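You operate a simulated robot arm through the tools that you are given. There is no shell and no other tool. Be economical: measure what you need, move in short steps, check, and stop when the job is done.

You run a simulated robot arm. Do the job below in one go: nothing can be reset, and whatever is moved stays where it is left.

TASK
The red cup is too full: tip some into the blue cup, then wipe up the spilt tea.
Fine: bring it down to its band without spilling more, stand it on the orange coaster; use the purple cloth and put it back.
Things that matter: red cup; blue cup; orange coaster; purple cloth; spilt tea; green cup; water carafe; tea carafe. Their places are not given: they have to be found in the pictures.

Only the result counts: the job must be done as asked and must still hold three seconds after the hand-in. Knocking over, shifting, dropping, spilling or breaking anything else fails it. Flat cloth is picked up by pressing the open fingertips on it (5 to 10 N) and closing them slowly along it; thin cloth reads only 2 to 8 mm in the jaws.

THE ROBOT
A 6-joint arm with a two-finger parallel gripper, fixed in place. Base frame: the origin is at the foot of the arm, x ahead of it, y to its left, z up; the work surface is at about z = 80. Lengths are in cm, angles in rad, forces in N, time in s.
With the tool pointing down near the work surface it reaches from about 32 to 70 cm from the base axis. Its first joint turns from -2.897 to 2.897 rad. Payload 4.1 kg.
The TCP is the grasp point between the finger pads, 2.3 cm short of the fingertips. In the tool frame z runs along the fingers and y along their closing line. Largest opening 9.4 cm; finger width 3.8, thickness 1; the body of the gripper, 5.4 by 9.6 cm, starts 3.9 cm behind the TCP.
Orientation is that of the tool frame in the base frame, as a unit quaternion [x, y, z, w]. With the fingers straight down and closing along the base's y, the tool's x points along the base's -x, its y along +y and its z along -z.

THE INTERFACE
- The arm moves only by the tool drive_tool. Its argument "commands" is one flat list of numbers, 7 for each row, row after row: the gripper command, from -1 (fully open) to 1 (shut), values between in proportion, then the shift along the base's x, y, z in cm, then the turn, a rotation vector about the base's x, y, z in rad. In form: [hand, tx, ty, tz, ax, ay, az, hand, tx, ty, tz, ax, ay, az, ...]. A call has 1 to 8 rows; each row shifts and turns the commanded pose from where the row before left it. Rows are played at 5 a second. More than 5 cm and 0.15 rad between two rows, or a gripper value outside its range, and nothing of the call is played. Where a pose cannot be reached the arm comes as near as it can. A force on the tool above 60 N (or 10 N above the force at the start of the call, whichever is more), or a blocked arm, ends the call early, and 0.2 s more pass. Each finger travels about 4.5 cm/s and halts on what it meets, pressing with about 36 N; the grip force reading is that of the motor and also rises with nothing between the fingers. The clock runs only during rows and for 0.2 s after the last one: add rows that do not move to give the fingers time. The reply holds the time, the measured pose of the TCP, the force on the tool along the base axes, the opening and the grip force, in the units named above and with some noise, and new pictures: "views" is both (left out), scene, wrist or none.
- Cameras (640 x 400 px; columns grow to the right, rows downward): "scene" is fixed at [4.71, 49.76, 139.9]; the picture's right is [-0.67, -0.74, 0.00], its down [-0.35, 0.31, -0.88] and it looks along [0.66, -0.59, -0.47] (base axes); focal length 343 px, centre (320, 200). "wrist" rides on the gripper at [8.6, 1.6, -7.4] in the tool frame; the picture's right is [-0.18, 0.98, 0.00], its down [-0.58, -0.11, -0.81] and it looks along [-0.79, -0.15, 0.59] (tool axes); focal length 243 px, centre (320, 200).
- raise_lower(by): slides the trunk up (or, below 0, down) by that many cm; the arm rides with it, the base frame stays. It gives what a move gives, with no picture.
- measure_at(camera, pixels): for up to 12 pixels [column, row] of the newest picture of that camera ("zoom" is the newest enlarged one), the place [x, y, z] in the base frame of the surface seen there, good to about 0.2 cm, but the place of the scene camera against the robot may be out by one fixed shift of up to 1.2 cm in any direction. No time passes.
- enlarge(camera, box): a new picture of the part [left, top, right, bottom] of that camera's present view, enlarged. No time passes.
- finish_job(): hands the job in; it is judged then, once.

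Keep the steps short. Do not move on a guess: measure, check each grasp and each placing, and mend mistakes. In all there are 80 turns and 170 pictures (those below and enlarged ones count). Leave the gripper open and the arm clear of the work at the hand-in unless told otherwise, and finish with a single line.

The tools are called after "Emit:" as a command line: name --argument value ..., lists and objects as JSON in quotes. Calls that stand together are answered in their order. drive_tool: Moves the arm, as the interface text tells. Its arguments: {"type":"object","properties":{"commands":{"type":"array"},"views":{"type":"string","enum":["both","scene","wrist","none"]}},"required":["commands"]} The other tools are called the same way: raise_lower (by) slides the trunk up or down; measure_at (camera, pixels) gives the place of the surface under pixels of a picture; enlarge (camera, box) takes an enlarged picture of a part of a camera's view; finish_job () hands the job in.

At the start:

```text
clock: 0.0
eef_pos: [39.86, -10.07, 114.09]
tool_rot: [0.0, 1.0, -0.001, 0.0]
contact_force: [-0.3, -0.6, 0.3]
grip_width: 9.39
grip_force: 0.1
trunk travel left (down, up): [-52.5, 6.5]
```

scene: 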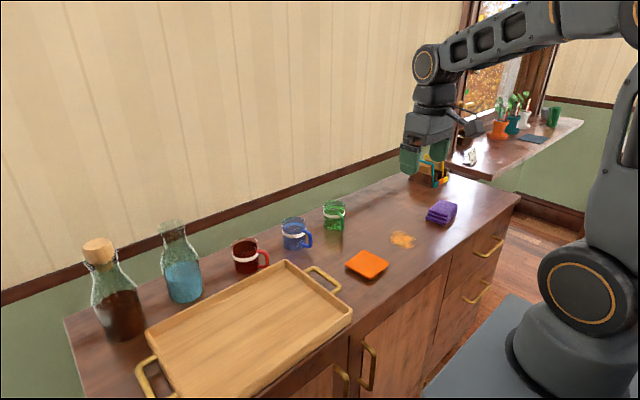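
wrist: 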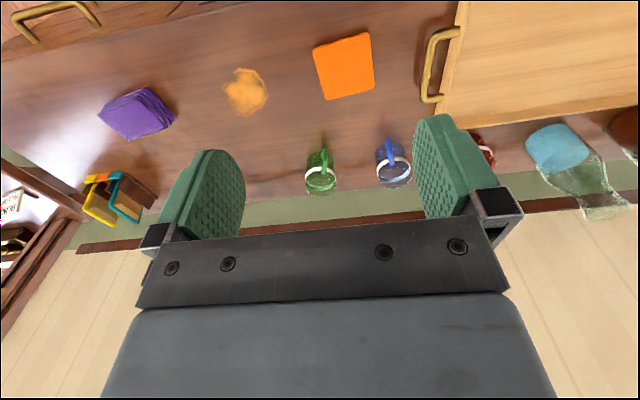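

I see the red cup near scene (247,257), blue (294,234), green (334,214), coaster (367,264), spill (402,239) and cloth (441,212). I'll enlarge these and measure.

Emit:
enlarge --camera "scene" --box '[210, 180, 370, 290]'

Emit:
measure_at --camera "scene" --pixels '[[245, 243], [246, 262], [265, 258], [294, 222], [294, 240], [334, 217], [367, 264], [402, 239], [441, 212], [430, 218], [456, 207], [300, 290]]'

Emit:
measure_at --camera "wrist" --pixels '[[344, 66], [245, 92], [138, 112], [320, 160], [320, 185], [392, 150], [393, 180], [486, 150], [318, 55], [371, 90], [105, 112], [172, 118]]'

```text
3.64 times, centred on (290, 235) of scene
```

zoom: 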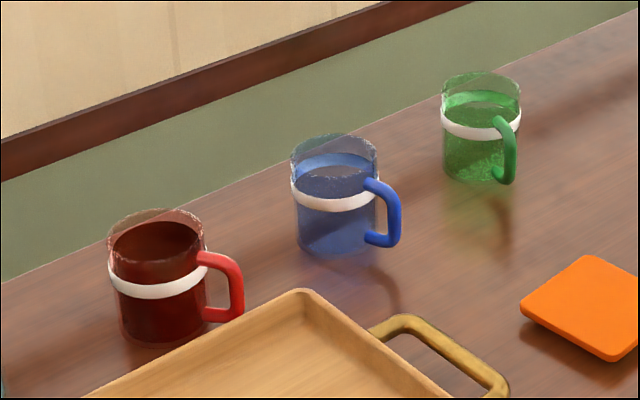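

```text
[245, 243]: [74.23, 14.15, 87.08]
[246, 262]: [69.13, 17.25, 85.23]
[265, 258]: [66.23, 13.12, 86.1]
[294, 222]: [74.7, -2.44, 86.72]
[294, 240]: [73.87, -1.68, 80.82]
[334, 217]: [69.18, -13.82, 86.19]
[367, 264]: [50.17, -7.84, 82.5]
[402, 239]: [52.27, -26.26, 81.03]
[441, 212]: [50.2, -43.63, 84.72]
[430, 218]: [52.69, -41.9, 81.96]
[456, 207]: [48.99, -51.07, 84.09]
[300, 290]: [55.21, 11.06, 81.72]
```

```text
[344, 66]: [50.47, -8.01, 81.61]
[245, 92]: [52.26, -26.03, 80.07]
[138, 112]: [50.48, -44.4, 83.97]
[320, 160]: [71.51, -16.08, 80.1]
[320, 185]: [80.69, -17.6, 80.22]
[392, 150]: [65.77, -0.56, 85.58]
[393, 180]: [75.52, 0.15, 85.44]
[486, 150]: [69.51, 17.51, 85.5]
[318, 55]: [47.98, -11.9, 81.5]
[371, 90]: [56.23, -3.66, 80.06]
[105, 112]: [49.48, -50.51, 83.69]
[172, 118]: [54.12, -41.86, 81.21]
```

The wrist and scene measurements differ slightly: the scene z reads about 0.9 high. I'll measure the red and blue cups' handles, rims and bands in the zoom.

Emit:
measure_at --camera "zoom" --pixels '[[205, 256], [228, 262], [238, 280], [239, 300], [225, 315], [112, 270], [158, 290], [204, 275], [160, 335], [375, 185], [396, 210], [380, 240]]'

Emit:
measure_at --camera "zoom" --pixels '[[160, 340], [155, 245], [152, 220], [109, 240], [203, 235], [156, 262], [335, 247], [293, 185], [335, 205], [377, 195], [335, 185], [335, 168]]'

Emit:
enlarge --camera "wrist" --box '[80, 20, 400, 220]'

```text
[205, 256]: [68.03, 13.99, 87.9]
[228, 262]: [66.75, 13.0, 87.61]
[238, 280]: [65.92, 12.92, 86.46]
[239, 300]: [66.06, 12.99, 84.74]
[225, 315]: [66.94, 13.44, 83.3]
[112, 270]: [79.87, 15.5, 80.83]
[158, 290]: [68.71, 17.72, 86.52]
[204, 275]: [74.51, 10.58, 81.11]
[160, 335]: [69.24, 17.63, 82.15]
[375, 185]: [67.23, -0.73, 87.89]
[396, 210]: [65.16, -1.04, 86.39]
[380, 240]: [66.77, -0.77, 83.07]
```

```text
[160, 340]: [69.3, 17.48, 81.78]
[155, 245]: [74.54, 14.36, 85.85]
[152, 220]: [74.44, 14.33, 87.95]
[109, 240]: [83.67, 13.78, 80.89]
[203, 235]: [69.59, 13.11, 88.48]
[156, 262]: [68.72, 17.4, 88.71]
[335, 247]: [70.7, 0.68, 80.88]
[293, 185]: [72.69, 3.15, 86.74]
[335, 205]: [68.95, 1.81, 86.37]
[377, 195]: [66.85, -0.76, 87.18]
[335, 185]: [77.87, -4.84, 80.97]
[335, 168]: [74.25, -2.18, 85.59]
```

```text
2.00 times, centred on (240, 120) of wrist
```

zoom: 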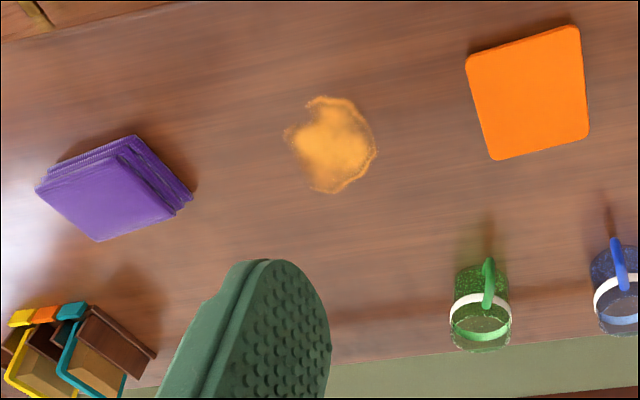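

Estimated positions:
- **Red cup:** centre about (71, 15.4), with the handle bar near (66.2, 13.1) pointing back at me.
- **Blue cup:** centre about (71.3, -0.3).

I'll pinch the red handle with the tool tilted forward. First I move to a viewing pose with yaw +0.44 and a tilt of 0.47.

Emit:
drive_tool --commands '[-1, 2.2, 2.6, -1.5, 0, 0, 0.147, -1, 2.2, 2.6, -1.5, 0, 0, 0.147, -1, 2.2, 2.6, -1.5, 0, 0, 0.146, -1, 2.2, 2.6, -1.5, 0.05, -0.107, 0, -1, 2.2, 2.6, -1.5, 0.05, -0.107, 0, -1, 2.2, 2.6, -1.5, 0.05, -0.107, 0, -1, 1, 1, -1, 0.05, -0.107, 0]'

```text
clock: 1.6
eef_pos: [54.43, 6.57, 104.11]
tool_rot: [-0.211, 0.949, 0.05, 0.23]
contact_force: [0.4, 0.1, -0.3]
grip_width: 9.4
grip_force: 0.0
trunk travel left (down, up): [-52.5, 6.5]
```

scene: 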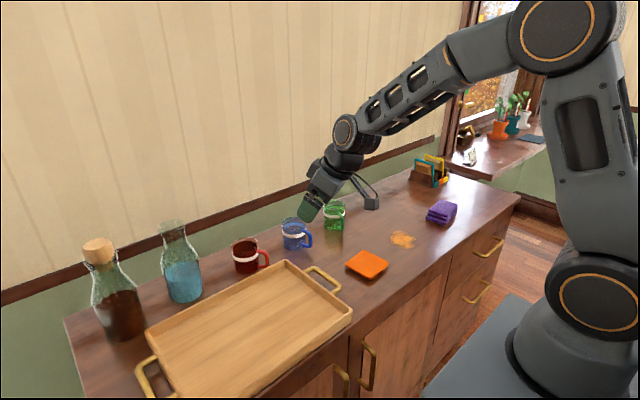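
wrist: 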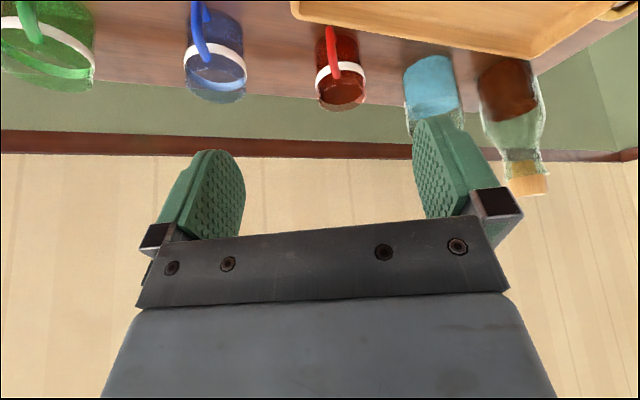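

The arm got there, and the camera bracket is visible on the gripper. I'll measure the red and blue cups with the wrist camera, which is true to the base frame.

Emit:
enlarge --camera "wrist" --box '[160, 0, 420, 162]'

Emit:
measure_at --camera "wrist" --pixels '[[330, 30], [331, 50], [335, 72], [320, 78], [343, 73], [362, 70], [342, 106], [195, 15], [200, 45], [187, 63], [214, 57], [242, 50]]'

```text
2.46 times, centred on (290, 81) of wrist
```

zoom: 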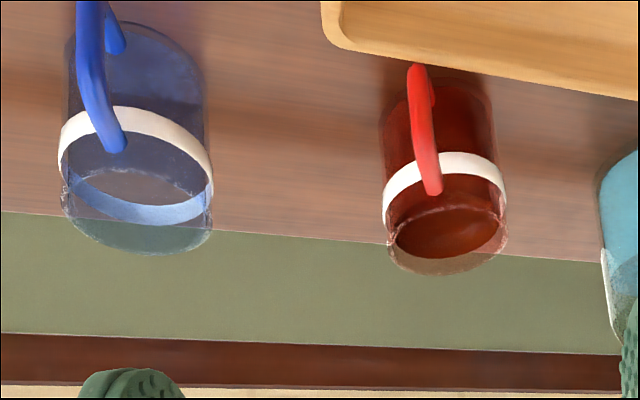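

```text
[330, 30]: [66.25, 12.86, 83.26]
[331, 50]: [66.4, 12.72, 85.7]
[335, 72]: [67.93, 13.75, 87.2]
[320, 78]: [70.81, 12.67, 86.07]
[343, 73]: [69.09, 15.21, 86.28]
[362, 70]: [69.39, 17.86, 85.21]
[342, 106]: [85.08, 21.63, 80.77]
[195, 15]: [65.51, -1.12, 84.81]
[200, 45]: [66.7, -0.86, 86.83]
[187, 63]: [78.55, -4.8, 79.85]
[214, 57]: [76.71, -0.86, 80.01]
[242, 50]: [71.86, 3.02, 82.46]
```

The handle bar is centred near (66.6, 13.0), z 82.5–87.2. I'll part-close to about 3.5 cm, move to a pre-grasp 7 cm back along the tool axis, and check the tray rim.

Emit:
drive_tool --commands '[0.25, 2.2, 1.2, -3.2, 0, 0, 0, 0.25, 2.2, 1.2, -3.2, 0, 0, 0, 0.25, 2.2, 1.2, -3.2, 0, 0, 0, 0.25, 2.2, 1.2, -3.1, 0, 0, 0, 0.25, 0, 0, 0, 0, 0, 0]'

Emit:
enlarge --camera "wrist" --box '[160, 0, 480, 200]'

Emit:
measure_at --camera "scene" --pixels '[[286, 261], [270, 270], [318, 278], [351, 310]]'

```text
clock: 2.8
eef_pos: [63.15, 11.21, 91.4]
tool_rot: [-0.212, 0.949, 0.051, 0.228]
contact_force: [0.1, 0.0, 0.6]
grip_width: 3.52
grip_force: 0.1
trunk travel left (down, up): [-52.5, 6.5]
```

scene: 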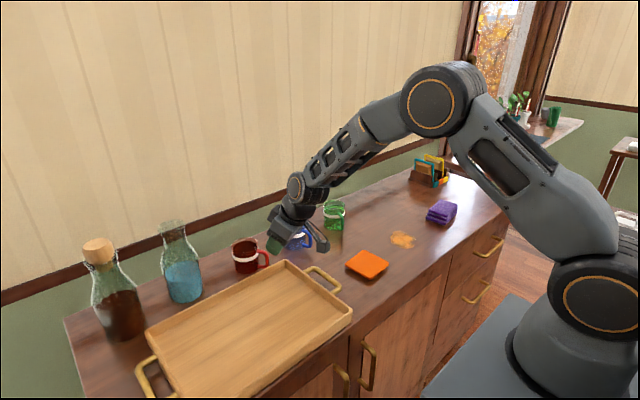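
wrist: 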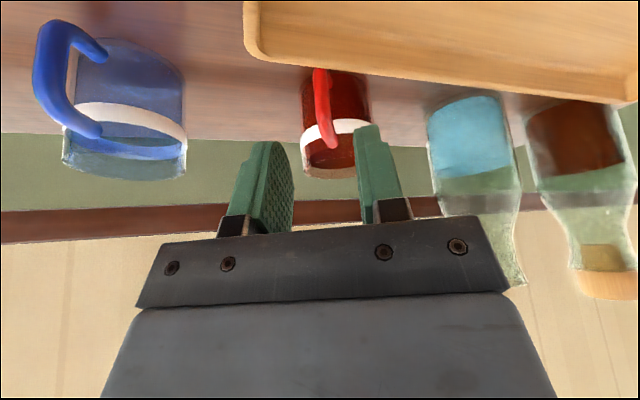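

```text
2.00 times, centred on (320, 100) of wrist
```

zoom: 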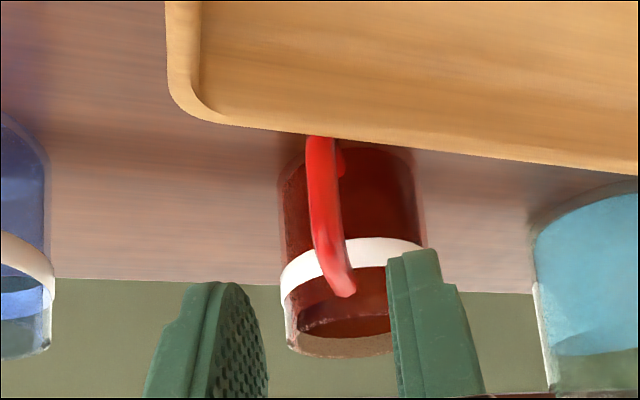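

```text
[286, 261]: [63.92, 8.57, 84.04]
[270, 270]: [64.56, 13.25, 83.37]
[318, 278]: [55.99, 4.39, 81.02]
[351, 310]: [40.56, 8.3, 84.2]
```

Now I'll check exactly where the tray edge lies beside the handle.

Emit:
measure_at --camera "zoom" --pixels '[[220, 120], [300, 130], [300, 118], [400, 142], [500, 157], [320, 150], [325, 200], [335, 245], [345, 285], [338, 165], [250, 126], [330, 325]]'

```text
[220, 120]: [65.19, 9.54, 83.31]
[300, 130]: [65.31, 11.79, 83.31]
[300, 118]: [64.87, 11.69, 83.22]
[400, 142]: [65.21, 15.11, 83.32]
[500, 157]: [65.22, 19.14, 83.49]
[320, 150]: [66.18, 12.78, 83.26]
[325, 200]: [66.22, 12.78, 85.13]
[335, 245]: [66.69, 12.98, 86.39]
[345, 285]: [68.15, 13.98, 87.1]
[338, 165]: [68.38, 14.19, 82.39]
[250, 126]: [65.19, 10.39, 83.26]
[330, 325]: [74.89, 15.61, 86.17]
```

The tray edge is at x 65.3, rim z 83.4, only 0.9 cm from the handle. I'll keep the fingers above the tray rim by setting the TCP at (66.4, 12.9, 86.3) with a narrower 2.7 cm opening.

Emit:
drive_tool --commands '[0.42, 0.95, 0.55, 0, 0, 0, 0, 0.42, 0.8, 0.4, -1.7, 0, 0, 0, 0.42, 0.8, 0.4, -1.7, 0, 0, 0, 0.42, 0.7, 0.34, -1.7, 0, 0, 0, 0.42, 0, 0, 0, 0, 0, 0]'

Emit:
enlarge --camera "wrist" --box '[200, 20, 460, 200]'

Emit:
enlarge --camera "scene" --box '[210, 200, 340, 290]'

```text
clock: 4.0
eef_pos: [66.32, 12.96, 86.36]
tool_rot: [-0.212, 0.949, 0.05, 0.229]
contact_force: [-0.3, -0.7, 1.8]
grip_width: 2.69
grip_force: 0.2
trunk travel left (down, up): [-52.5, 6.5]
```

scene: 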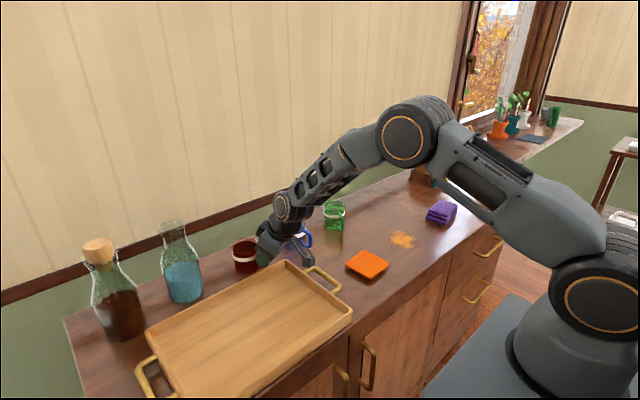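
wrist: 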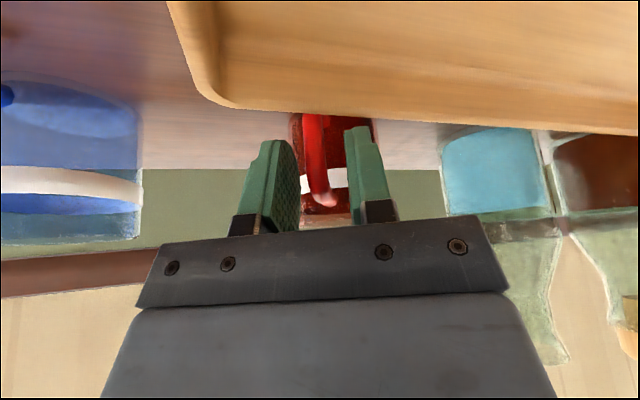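

```text
2.22 times, centred on (330, 110) of wrist
```

zoom: 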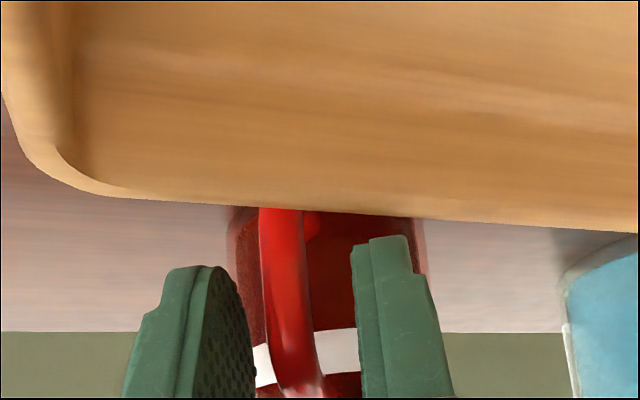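

```text
4.44 times, centred on (275, 245) of scene
```

zoom: 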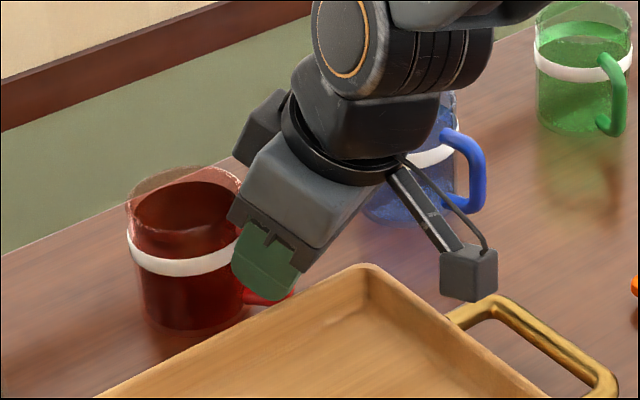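

The handle is between the fingers, slightly toward the left one. I'll shift 0.2 cm that way and close slowly.

Emit:
drive_tool --commands '[0.42, 0.1, -0.2, 0, 0, 0, 0, 0.55, 0, 0, 0, 0, 0, 0, 0.65, 0, 0, 0, 0, 0, 0, 0.75, 0, 0, 0, 0, 0, 0, 0.85, 0, 0, 0, 0, 0, 0, 1, 0, 0, 0, 0, 0, 0, 1, 0, 0, 0, 0, 0, 0, 1, 0, 0, 0, 0, 0, 0]'

Emit:
enlarge --camera "wrist" --box '[200, 20, 460, 200]'

```text
clock: 5.8
eef_pos: [66.39, 12.71, 86.27]
tool_rot: [-0.212, 0.949, 0.05, 0.228]
contact_force: [0.1, 0.4, -0.8]
grip_width: 1.12
grip_force: 36.1
trunk travel left (down, up): [-52.5, 6.5]
```

scene: 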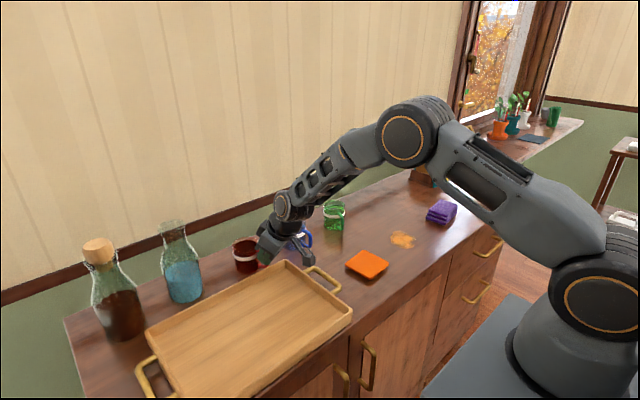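
wrist: 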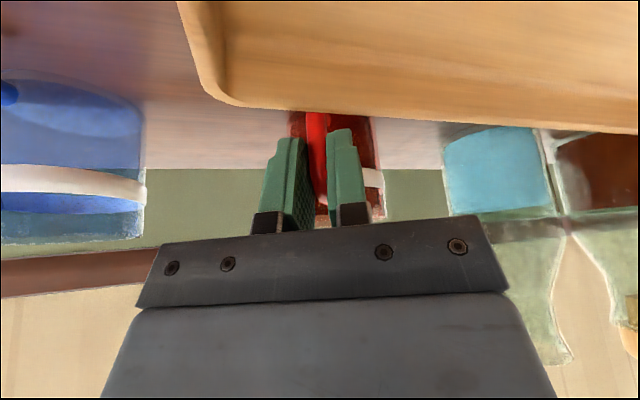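

```text
2.22 times, centred on (330, 110) of wrist
```

zoom: 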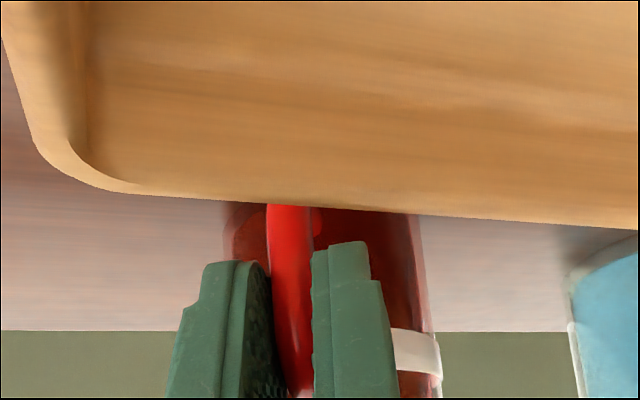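

Gripped at 1.12 cm and 36 N. Next a small slow lift of about 2 cm to check that the cup stays level.

Emit:
drive_tool --commands '[1, 0, 0, 0.3, 0, 0, 0, 1, 0, 0, 0.5, 0, 0, 0, 1, 0, 0, 0.6, 0, 0, 0, 1, 0, 0, 0.6, 0, 0, 0, 1, 0, 0, 0, 0, 0, 0]'

Emit:
enlarge --camera "scene" --box '[210, 200, 340, 290]'

```text
clock: 7.0
eef_pos: [66.35, 12.69, 88.38]
tool_rot: [-0.212, 0.949, 0.05, 0.228]
contact_force: [-0.4, 0.7, -1.2]
grip_width: 1.1
grip_force: 35.6
trunk travel left (down, up): [-52.5, 6.5]
```

scene: 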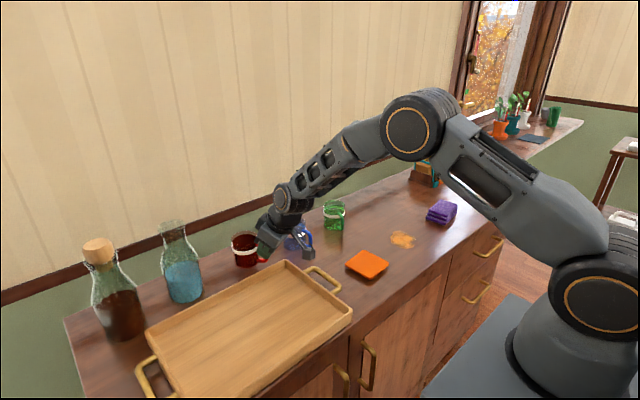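
wrist: 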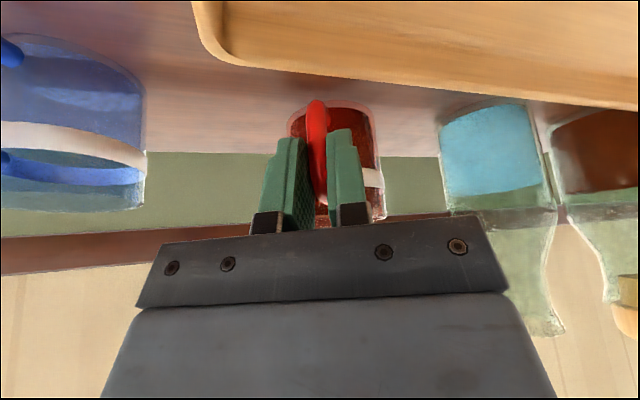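

```text
4.44 times, centred on (275, 245) of scene
```

zoom: 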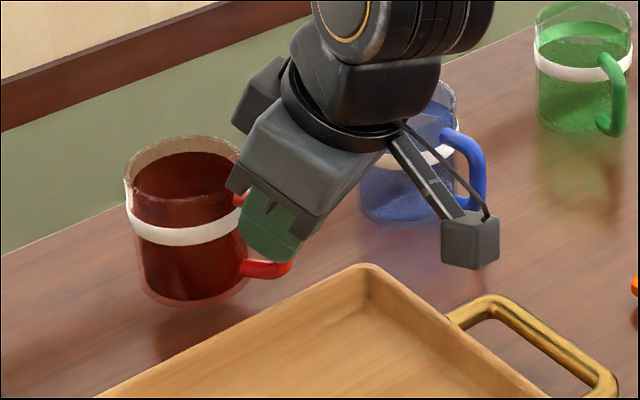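

It holds level. I'll lift about 9 cm gently and yaw back to 0, so that rolling about x pours toward -y over the blue cup.

Emit:
drive_tool --commands '[1, 0, 0, 0.8, 0, 0, 0, 1, 0, 0, 1.3, 0, 0, 0, 1, 0, 0, 1.4, 0, 0, -0.06, 1, 0, 0, 1.4, 0, 0, -0.08, 1, 0, 0, 1.4, 0, 0, -0.08, 1, 0, 0, 1.4, 0, 0, -0.08, 1, 0, 0, 1.0, 0, 0, -0.08, 1, 0, 0, 0.3, 0, 0, -0.06]'

Emit:
enlarge --camera "wrist" --box '[120, 0, 440, 200]'

```text
clock: 8.8
eef_pos: [66.31, 12.95, 97.4]
tool_rot: [0.001, 0.972, -0.001, 0.234]
contact_force: [0.6, 0.0, -2.1]
grip_width: 1.1
grip_force: 36.1
trunk travel left (down, up): [-52.5, 6.5]
```

scene: 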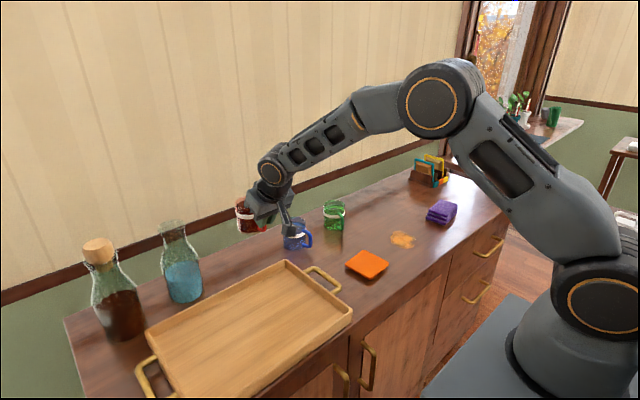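
wrist: 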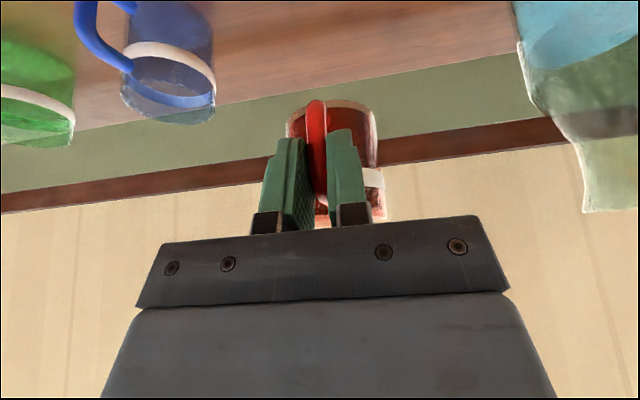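

```text
2.00 times, centred on (280, 100) of wrist
```

zoom: 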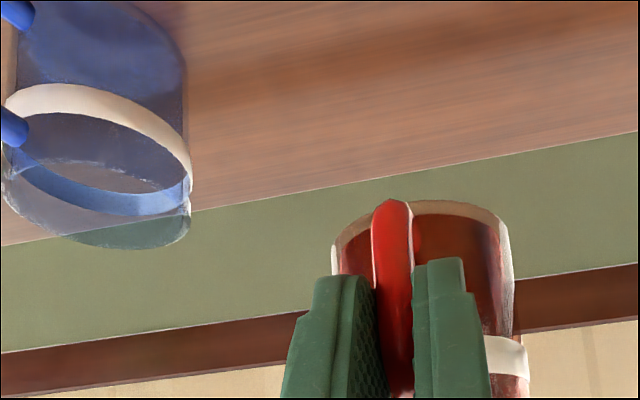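

The red cup is aligned with the tool. Next I measure the blue cup's rim and band to find its centre.

Emit:
measure_at --camera "zoom" --pixels '[[40, 92], [90, 95], [130, 110], [160, 130], [182, 155], [187, 205], [150, 245], [60, 230], [20, 190], [150, 202], [60, 190], [176, 100]]'

Emit:
measure_at --camera "zoom" --pixels '[[10, 15], [12, 125], [5, 180], [100, 150], [100, 210], [345, 245], [500, 225], [505, 290], [450, 205], [430, 230], [508, 355], [393, 230]]'

```text
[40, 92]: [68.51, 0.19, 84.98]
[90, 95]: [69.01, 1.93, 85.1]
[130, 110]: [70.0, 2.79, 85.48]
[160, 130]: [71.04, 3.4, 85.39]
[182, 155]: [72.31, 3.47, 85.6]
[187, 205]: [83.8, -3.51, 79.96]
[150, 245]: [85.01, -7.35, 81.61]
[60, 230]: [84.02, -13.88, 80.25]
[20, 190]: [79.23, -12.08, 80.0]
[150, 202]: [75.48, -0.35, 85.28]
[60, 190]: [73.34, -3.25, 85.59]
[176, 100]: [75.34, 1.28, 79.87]
```

```text
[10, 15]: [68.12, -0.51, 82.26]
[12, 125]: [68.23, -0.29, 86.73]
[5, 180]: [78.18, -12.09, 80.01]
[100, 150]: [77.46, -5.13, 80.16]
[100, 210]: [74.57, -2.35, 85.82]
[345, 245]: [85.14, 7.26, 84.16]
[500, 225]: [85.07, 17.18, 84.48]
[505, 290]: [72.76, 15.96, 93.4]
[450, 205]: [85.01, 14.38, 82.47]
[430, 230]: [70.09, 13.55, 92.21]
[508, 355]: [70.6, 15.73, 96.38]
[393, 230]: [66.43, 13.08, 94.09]
```

Blue is centred at (71.9, -0.1) with its band at z 85.3 and its water just below that. The red cup's centre is about 6 cm ahead of the TCP. I move to a staging pose at (65.9, 8.5, 93.5), still upright.

Emit:
drive_tool --commands '[1, 0, -0.5, -0.4, 0, 0, 0, 1, -0.1, -0.8, -0.7, 0, 0, 0, 1, -0.1, -0.9, -0.8, 0, 0, 0, 1, -0.1, -0.9, -0.8, 0, 0, 0, 1, -0.1, -0.8, -0.7, 0, 0, 0, 1, 0, -0.5, -0.5, 0, 0, 0, 1, 0, 0, 0, 0, 0, 0]'

Emit:
enlarge --camera "scene" --box '[200, 170, 360, 270]'

```text
clock: 10.4
eef_pos: [66.02, 8.52, 93.33]
tool_rot: [0.0, 0.972, 0.0, 0.234]
contact_force: [0.2, -0.5, -1.3]
grip_width: 1.1
grip_force: 36.5
trunk travel left (down, up): [-52.5, 6.5]
```

scene: 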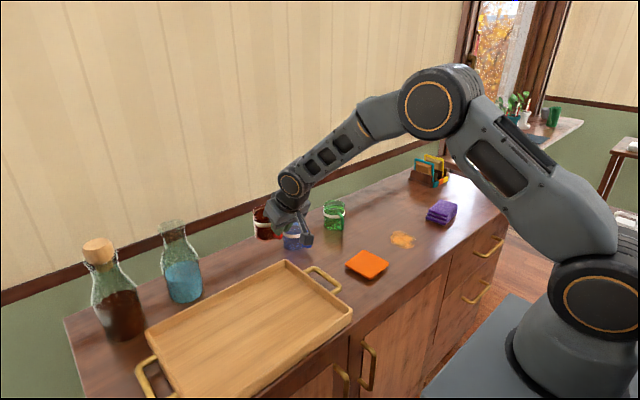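
wrist: 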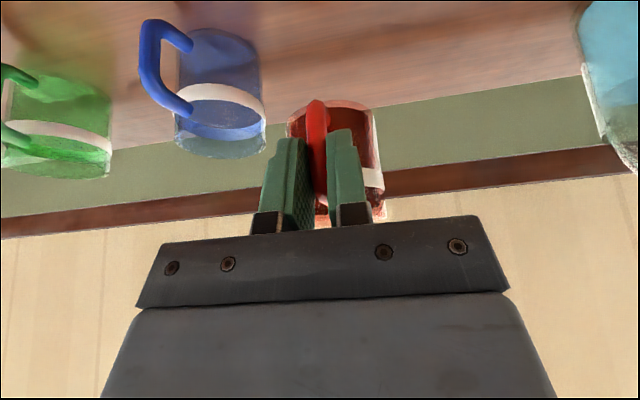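

```text
4.00 times, centred on (280, 220) of scene
```

zoom: 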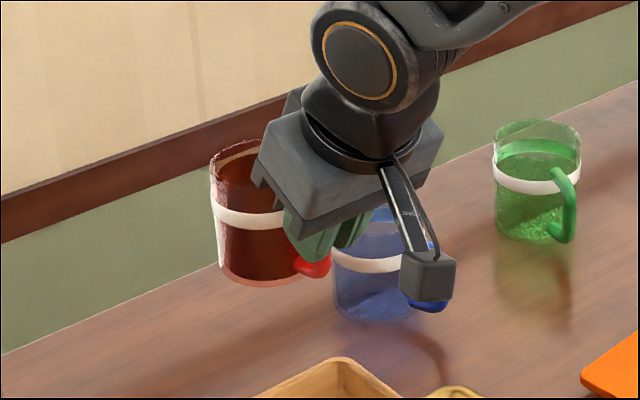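

The cup is upright beside the blue one. I'll tilt to about 20° (no pour yet) while sliding 2 cm toward blue.

Emit:
drive_tool --commands '[1, 0, -0.2, 0, 0.03, 0, 0, 1, 0, -0.3, 0, 0.05, 0, 0, 1, 0, -0.3, 0, 0.055, 0, 0, 1, 0, -0.4, 0, 0.06, 0, 0, 1, 0, -0.4, 0, 0.06, 0, 0, 1, 0, -0.3, 0, 0.055, 0, 0, 1, 0, -0.2, 0, 0.04, 0, 0]'

Emit:
enlarge --camera "wrist" --box '[120, 0, 440, 200]'

Emit:
enlarge --camera "scene" --box '[200, 170, 360, 270]'

```text
clock: 12.0
eef_pos: [65.94, 6.22, 93.54]
tool_rot: [0.042, 0.957, 0.169, 0.231]
contact_force: [-0.1, 0.7, -1.3]
grip_width: 1.1
grip_force: 36.3
trunk travel left (down, up): [-52.5, 6.5]
```

scene: 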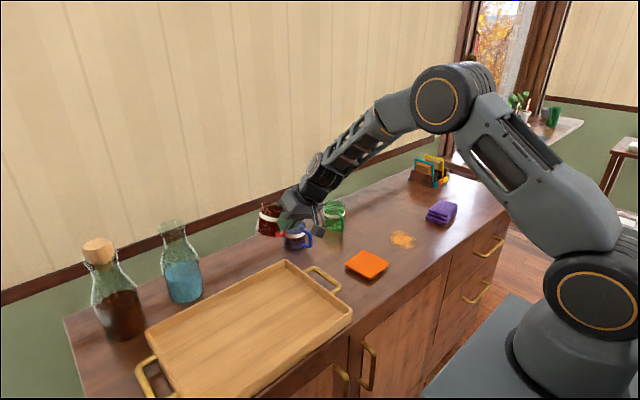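
wrist: 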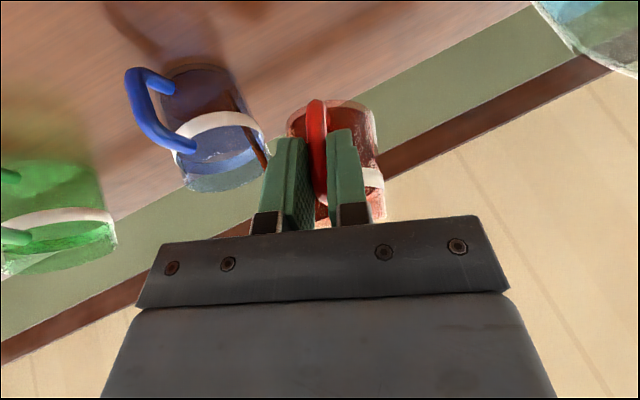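

```text
2.00 times, centred on (280, 100) of wrist
```

zoom: 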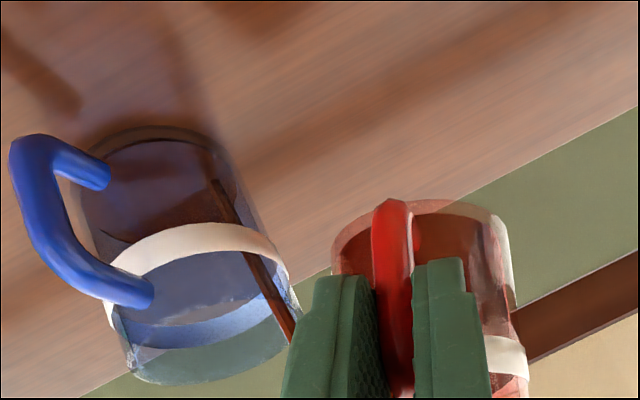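

```text
4.00 times, centred on (280, 220) of scene
```

zoom: 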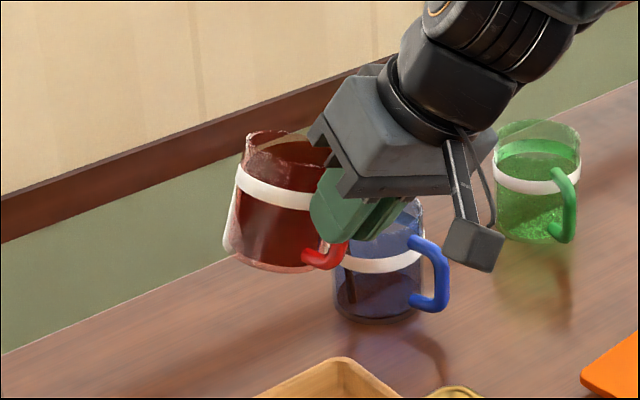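

Tea is already streaming into the blue cup: the thin brown line lands inside, near the right wall. I'll slide 0.7 cm further in and let it drain at this angle.

Emit:
drive_tool --commands '[1, 0, -0.35, 0, 0, 0, 0, 1, 0, -0.35, 0, 0, 0, 0, 1, 0, 0, 0, 0, 0, 0, 1, 0, 0, 0, 0, 0, 0, 1, 0, 0, 0, 0, 0, 0]'

Emit:
enlarge --camera "wrist" --box '[120, 0, 440, 200]'

Emit:
enlarge --camera "scene" --box '[230, 180, 330, 270]'

```text
clock: 13.2
eef_pos: [65.98, 5.52, 93.41]
tool_rot: [0.041, 0.958, 0.169, 0.23]
contact_force: [0.4, 0.0, -1.7]
grip_width: 1.1
grip_force: 36.3
trunk travel left (down, up): [-52.5, 6.5]
```

scene: 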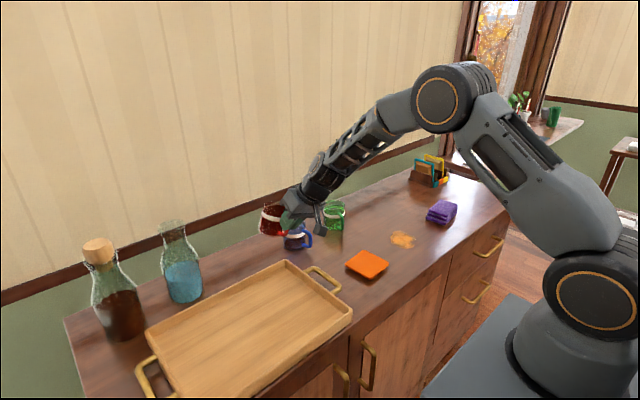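
wrist: 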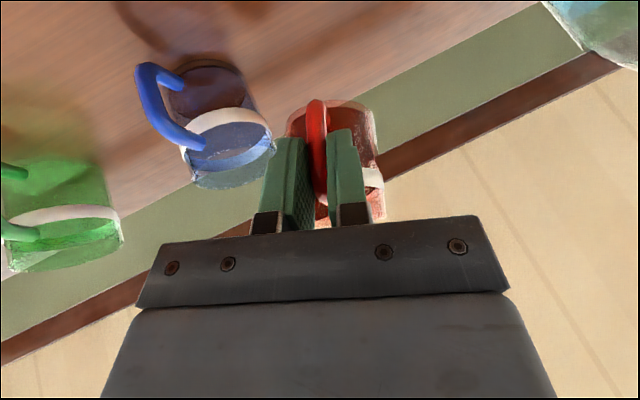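

```text
2.00 times, centred on (280, 100) of wrist
```

zoom: 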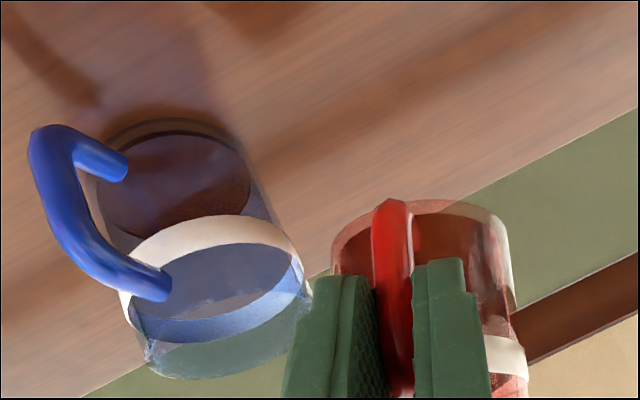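

```text
4.44 times, centred on (280, 225) of scene
```

zoom: 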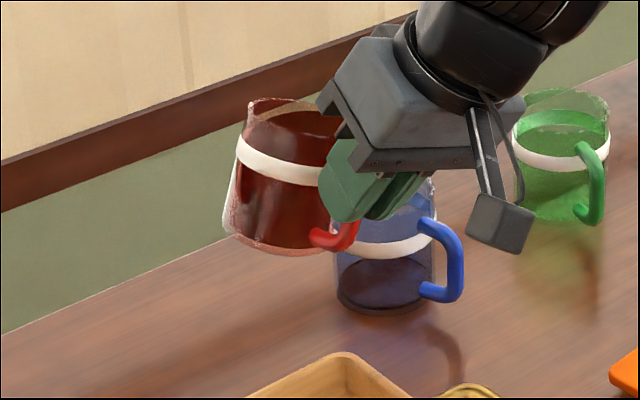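

The stream has stopped. Blue was nearly empty and now holds a small pool, with nothing spilt. I'll tilt slowly another 0.18 rad to bring the red level into the band.

Emit:
drive_tool --commands '[1, 0, 0, 0, 0.03, 0, 0, 1, 0, 0, 0, 0.03, 0, 0, 1, 0, 0, 0, 0.03, 0, 0, 1, 0, 0, 0, 0.03, 0, 0, 1, 0, 0, 0, 0.03, 0, 0, 1, 0, 0, 0, 0.03, 0, 0, 1, 0, 0, 0, 0, 0, 0, 1, 0, 0, 0, 0, 0, 0]'

Emit:
enlarge --camera "wrist" --box '[120, 0, 440, 200]'

Emit:
enlarge --camera "scene" --box '[230, 180, 330, 270]'

```text
clock: 15.0
eef_pos: [65.97, 5.71, 93.47]
tool_rot: [0.062, 0.939, 0.254, 0.226]
contact_force: [-1.1, -0.2, -2.0]
grip_width: 1.07
grip_force: 36.8
trunk travel left (down, up): [-52.5, 6.5]
```

scene: 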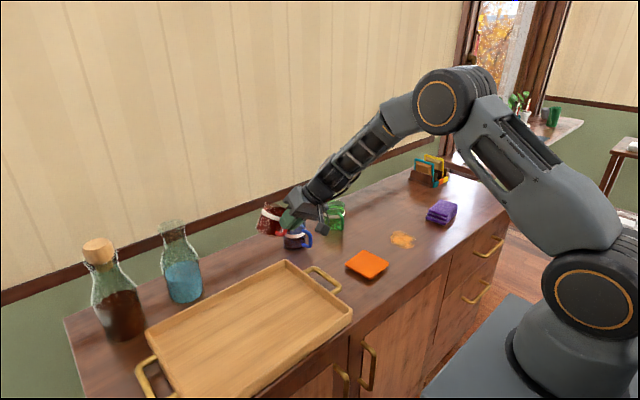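
wrist: 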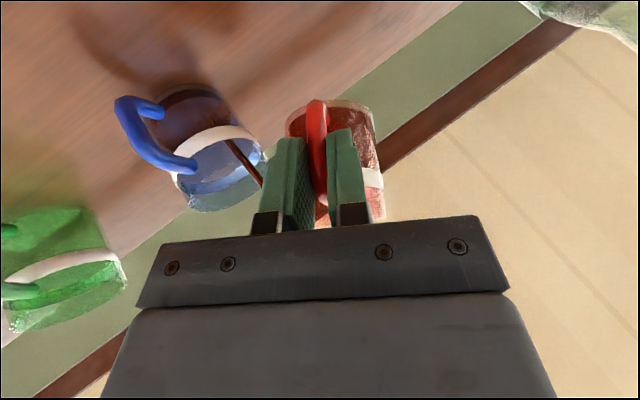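

```text
2.00 times, centred on (280, 100) of wrist
```

zoom: 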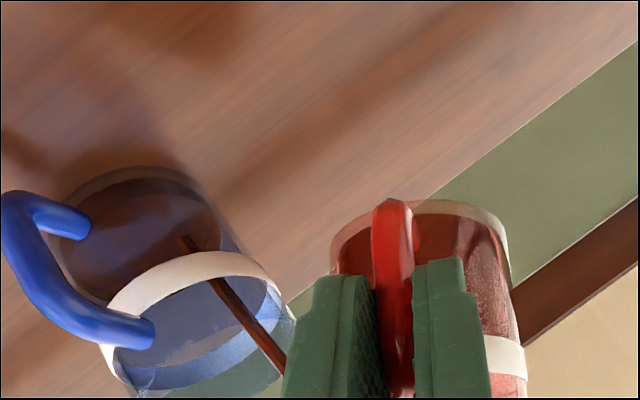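

```text
4.44 times, centred on (280, 225) of scene
```

zoom: 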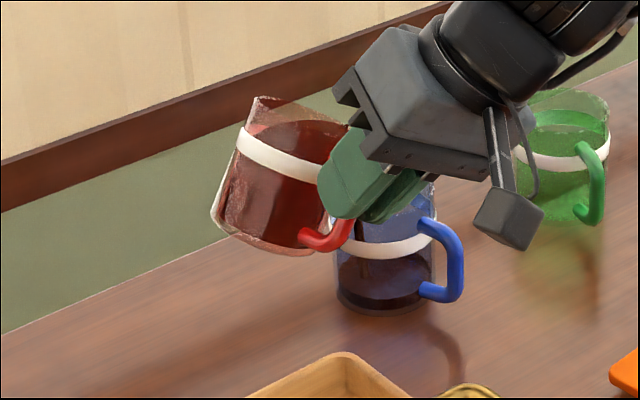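

Still pouring cleanly into blue. I'll hold until it settles at this angle.

Emit:
drive_tool --commands '[1, 0, 0, 0, 0, 0, 0, 1, 0, 0, 0, 0, 0, 0, 1, 0, 0, 0, 0, 0, 0, 1, 0, 0, 0, 0, 0, 0, 1, 0, 0, 0, 0, 0, 0]' --views "both"

Emit:
enlarge --camera "scene" --box '[230, 180, 330, 270]'

```text
clock: 16.2
eef_pos: [65.96, 5.66, 93.26]
tool_rot: [0.062, 0.939, 0.253, 0.226]
contact_force: [0.0, 0.4, -0.6]
grip_width: 1.1
grip_force: 35.8
trunk travel left (down, up): [-52.5, 6.5]
```

scene: 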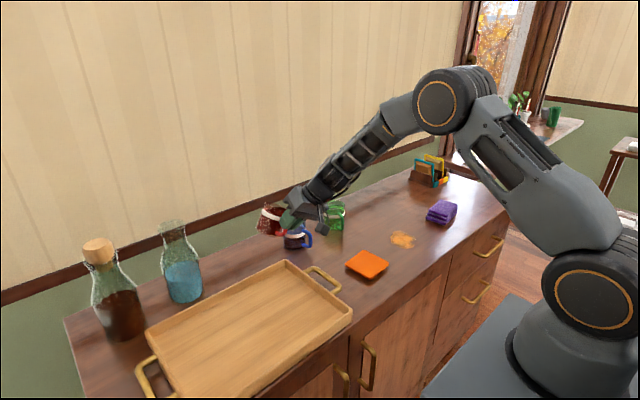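
wrist: 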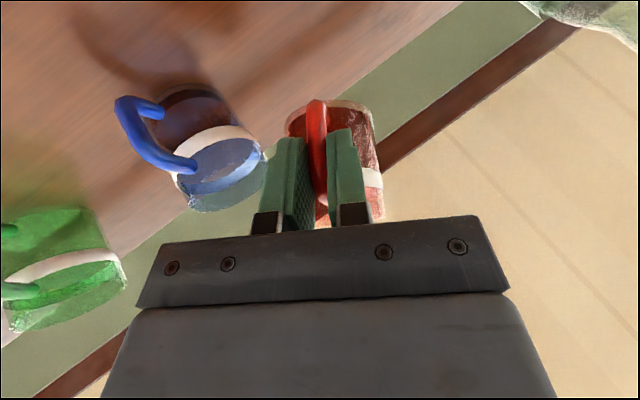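

```text
4.44 times, centred on (280, 225) of scene
```

zoom: 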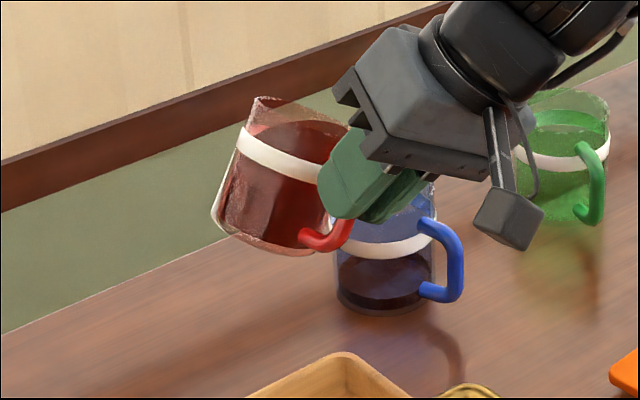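

The stream has stopped. I return upright while backing off in +y to clear the blue cup, then read the level.

Emit:
drive_tool --commands '[1, 0, 0.0, 0.1, -0.04, 0, 0, 1, 0, 0.1, 0.2, -0.07, 0, 0, 1, 0, 0.4, 0.2, -0.08, 0, 0, 1, 0, 0.6, 0.2, -0.09, 0, 0, 1, 0, 0.8, 0.1, -0.09, 0, 0, 1, 0, 0.8, 0, -0.09, 0, 0, 1, 0, 0.6, 0, -0.07, 0, 0, 1, 0, 0, 0, 0, 0, 0]'

Emit:
enlarge --camera "scene" --box '[230, 180, 330, 270]'

Emit:
enlarge --camera "wrist" --box '[270, 80, 400, 240]'

```text
clock: 18.0
eef_pos: [66.0, 8.83, 94.15]
tool_rot: [0.0, 0.972, -0.001, 0.235]
contact_force: [0.6, 0.1, -1.8]
grip_width: 1.13
grip_force: 35.3
trunk travel left (down, up): [-52.5, 6.5]
```

scene: 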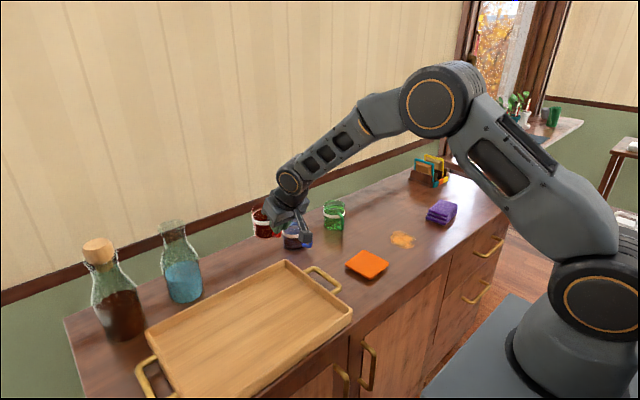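
wrist: 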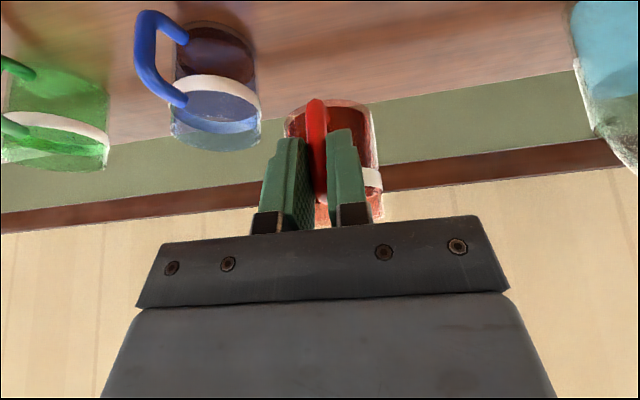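

```text
4.44 times, centred on (280, 225) of scene
```

zoom: 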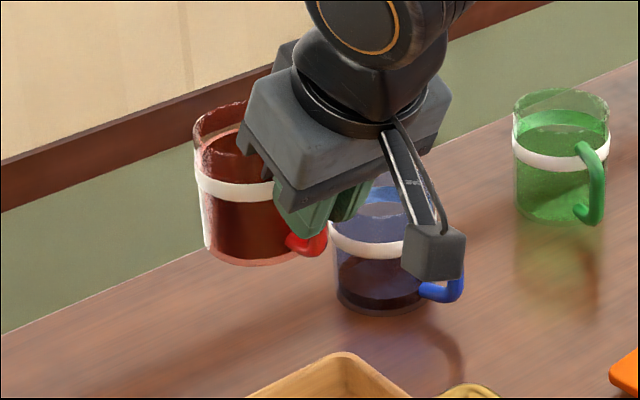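

```text
2.50 times, centred on (335, 160) of wrist
```

zoom: 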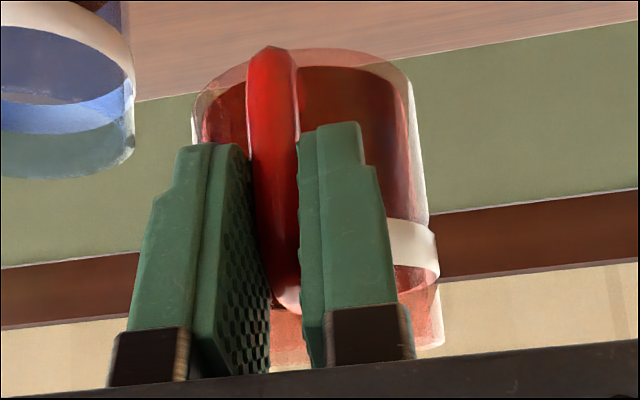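

Let me look closer at the liquid surface against the band.

Emit:
enlarge --camera "scene" --box '[268, 198, 304, 243]'

Emit:
enlarge --camera "wrist" --box '[340, 95, 400, 235]'

```text
8.89 times, centred on (286, 220) of scene
```

zoom: 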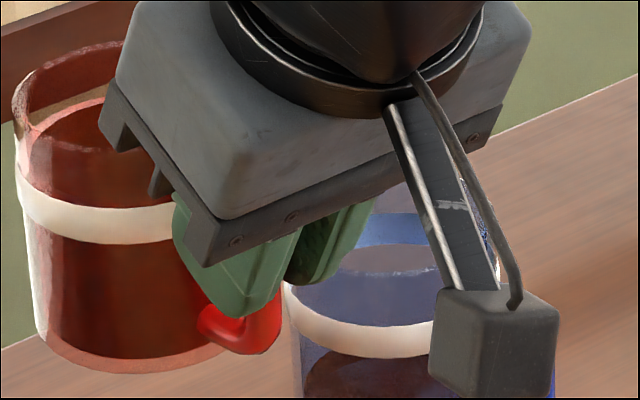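

```text
2.86 times, centred on (370, 165) of wrist
```

zoom: 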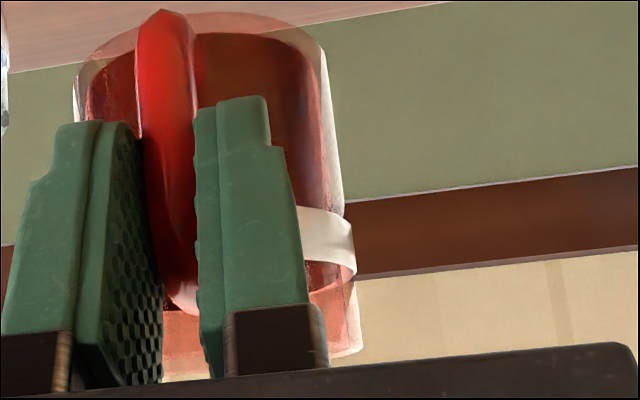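

The red surface now sits about at the band's top edge. I want it mid-band, so I'll tilt again to roughly 0.66 rad. First I go quickly to 0.5, where nothing pours, while sliding back in.

Emit:
drive_tool --commands '[1, 0, -0.2, 0, 0.04, 0, 0, 1, 0, -0.4, 0, 0.07, 0, 0, 1, 0, -0.6, 0, 0.08, 0, 0, 1, 0, -0.6, -0.1, 0.08, 0, 0, 1, 0, -0.6, -0.2, 0.08, 0, 0, 1, 0, -0.6, -0.2, 0.07, 0, 0, 1, 0, -0.4, -0.1, 0.05, 0, 0, 1, 0, 0, 0, 0.03, 0, 0]' --views "wrist"

Emit:
drive_tool --commands '[1, 0, 0, 0, 0.03, 0, 0, 1, 0, 0, 0, 0.03, 0, 0, 1, 0, 0, 0, 0.03, 0, 0, 1, 0, 0, 0, 0.03, 0, 0, 1, 0, 0, 0, 0.03, 0, 0, 1, 0, 0, 0, 0.01, 0, 0, 1, 0, 0, 0, 0, 0, 0]' --views "wrist"

Emit:
drive_tool --commands '[1, 0, 0, 0, 0, 0, 0, 1, 0, 0, 0, 0, 0, 0, 1, 0, 0, 0, 0, 0, 0, 1, 0, 0, 0, 0, 0, 0, 1, 0, 0, 0, 0, 0, 0]' --views "wrist"

```text
clock: 19.8
eef_pos: [65.89, 5.44, 93.62]
tool_rot: [0.059, 0.942, 0.241, 0.225]
contact_force: [-0.3, 0.4, -0.7]
grip_width: 1.1
grip_force: 35.9
trunk travel left (down, up): [-52.5, 6.5]
```

wrist: 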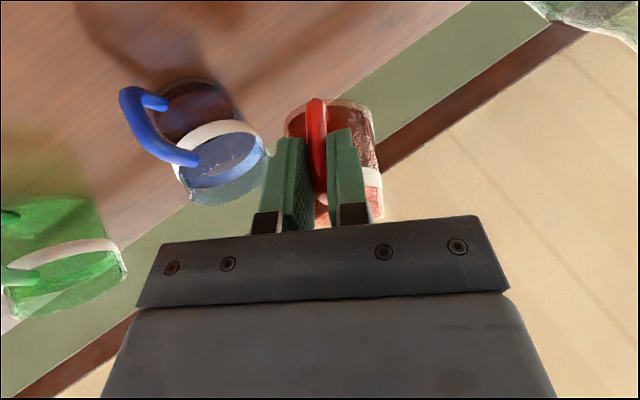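

```text
clock: 21.4
eef_pos: [66.1, 5.44, 93.5]
tool_rot: [0.076, 0.92, 0.315, 0.221]
contact_force: [-0.4, 0.2, -2.1]
grip_width: 1.1
grip_force: 36.0
trunk travel left (down, up): [-52.5, 6.5]
```

wrist: 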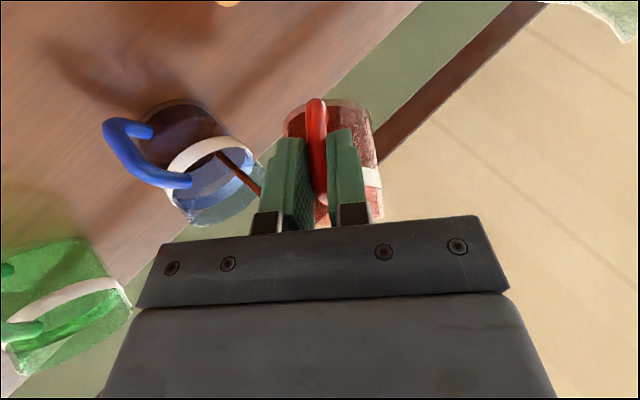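

```text
clock: 22.6
eef_pos: [66.05, 5.38, 93.65]
tool_rot: [0.076, 0.92, 0.314, 0.222]
contact_force: [0.0, 0.1, -1.9]
grip_width: 1.09
grip_force: 36.3
trunk travel left (down, up): [-52.5, 6.5]
```

wrist: 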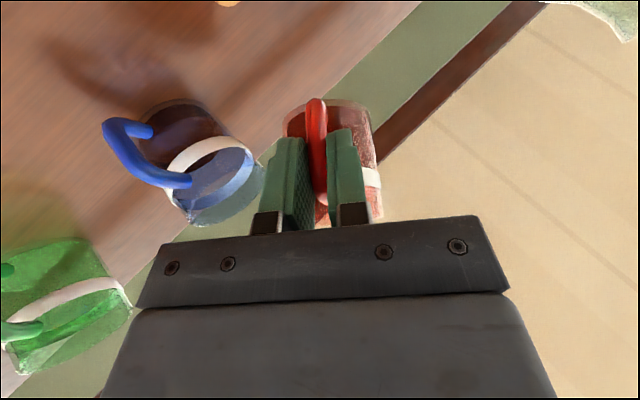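

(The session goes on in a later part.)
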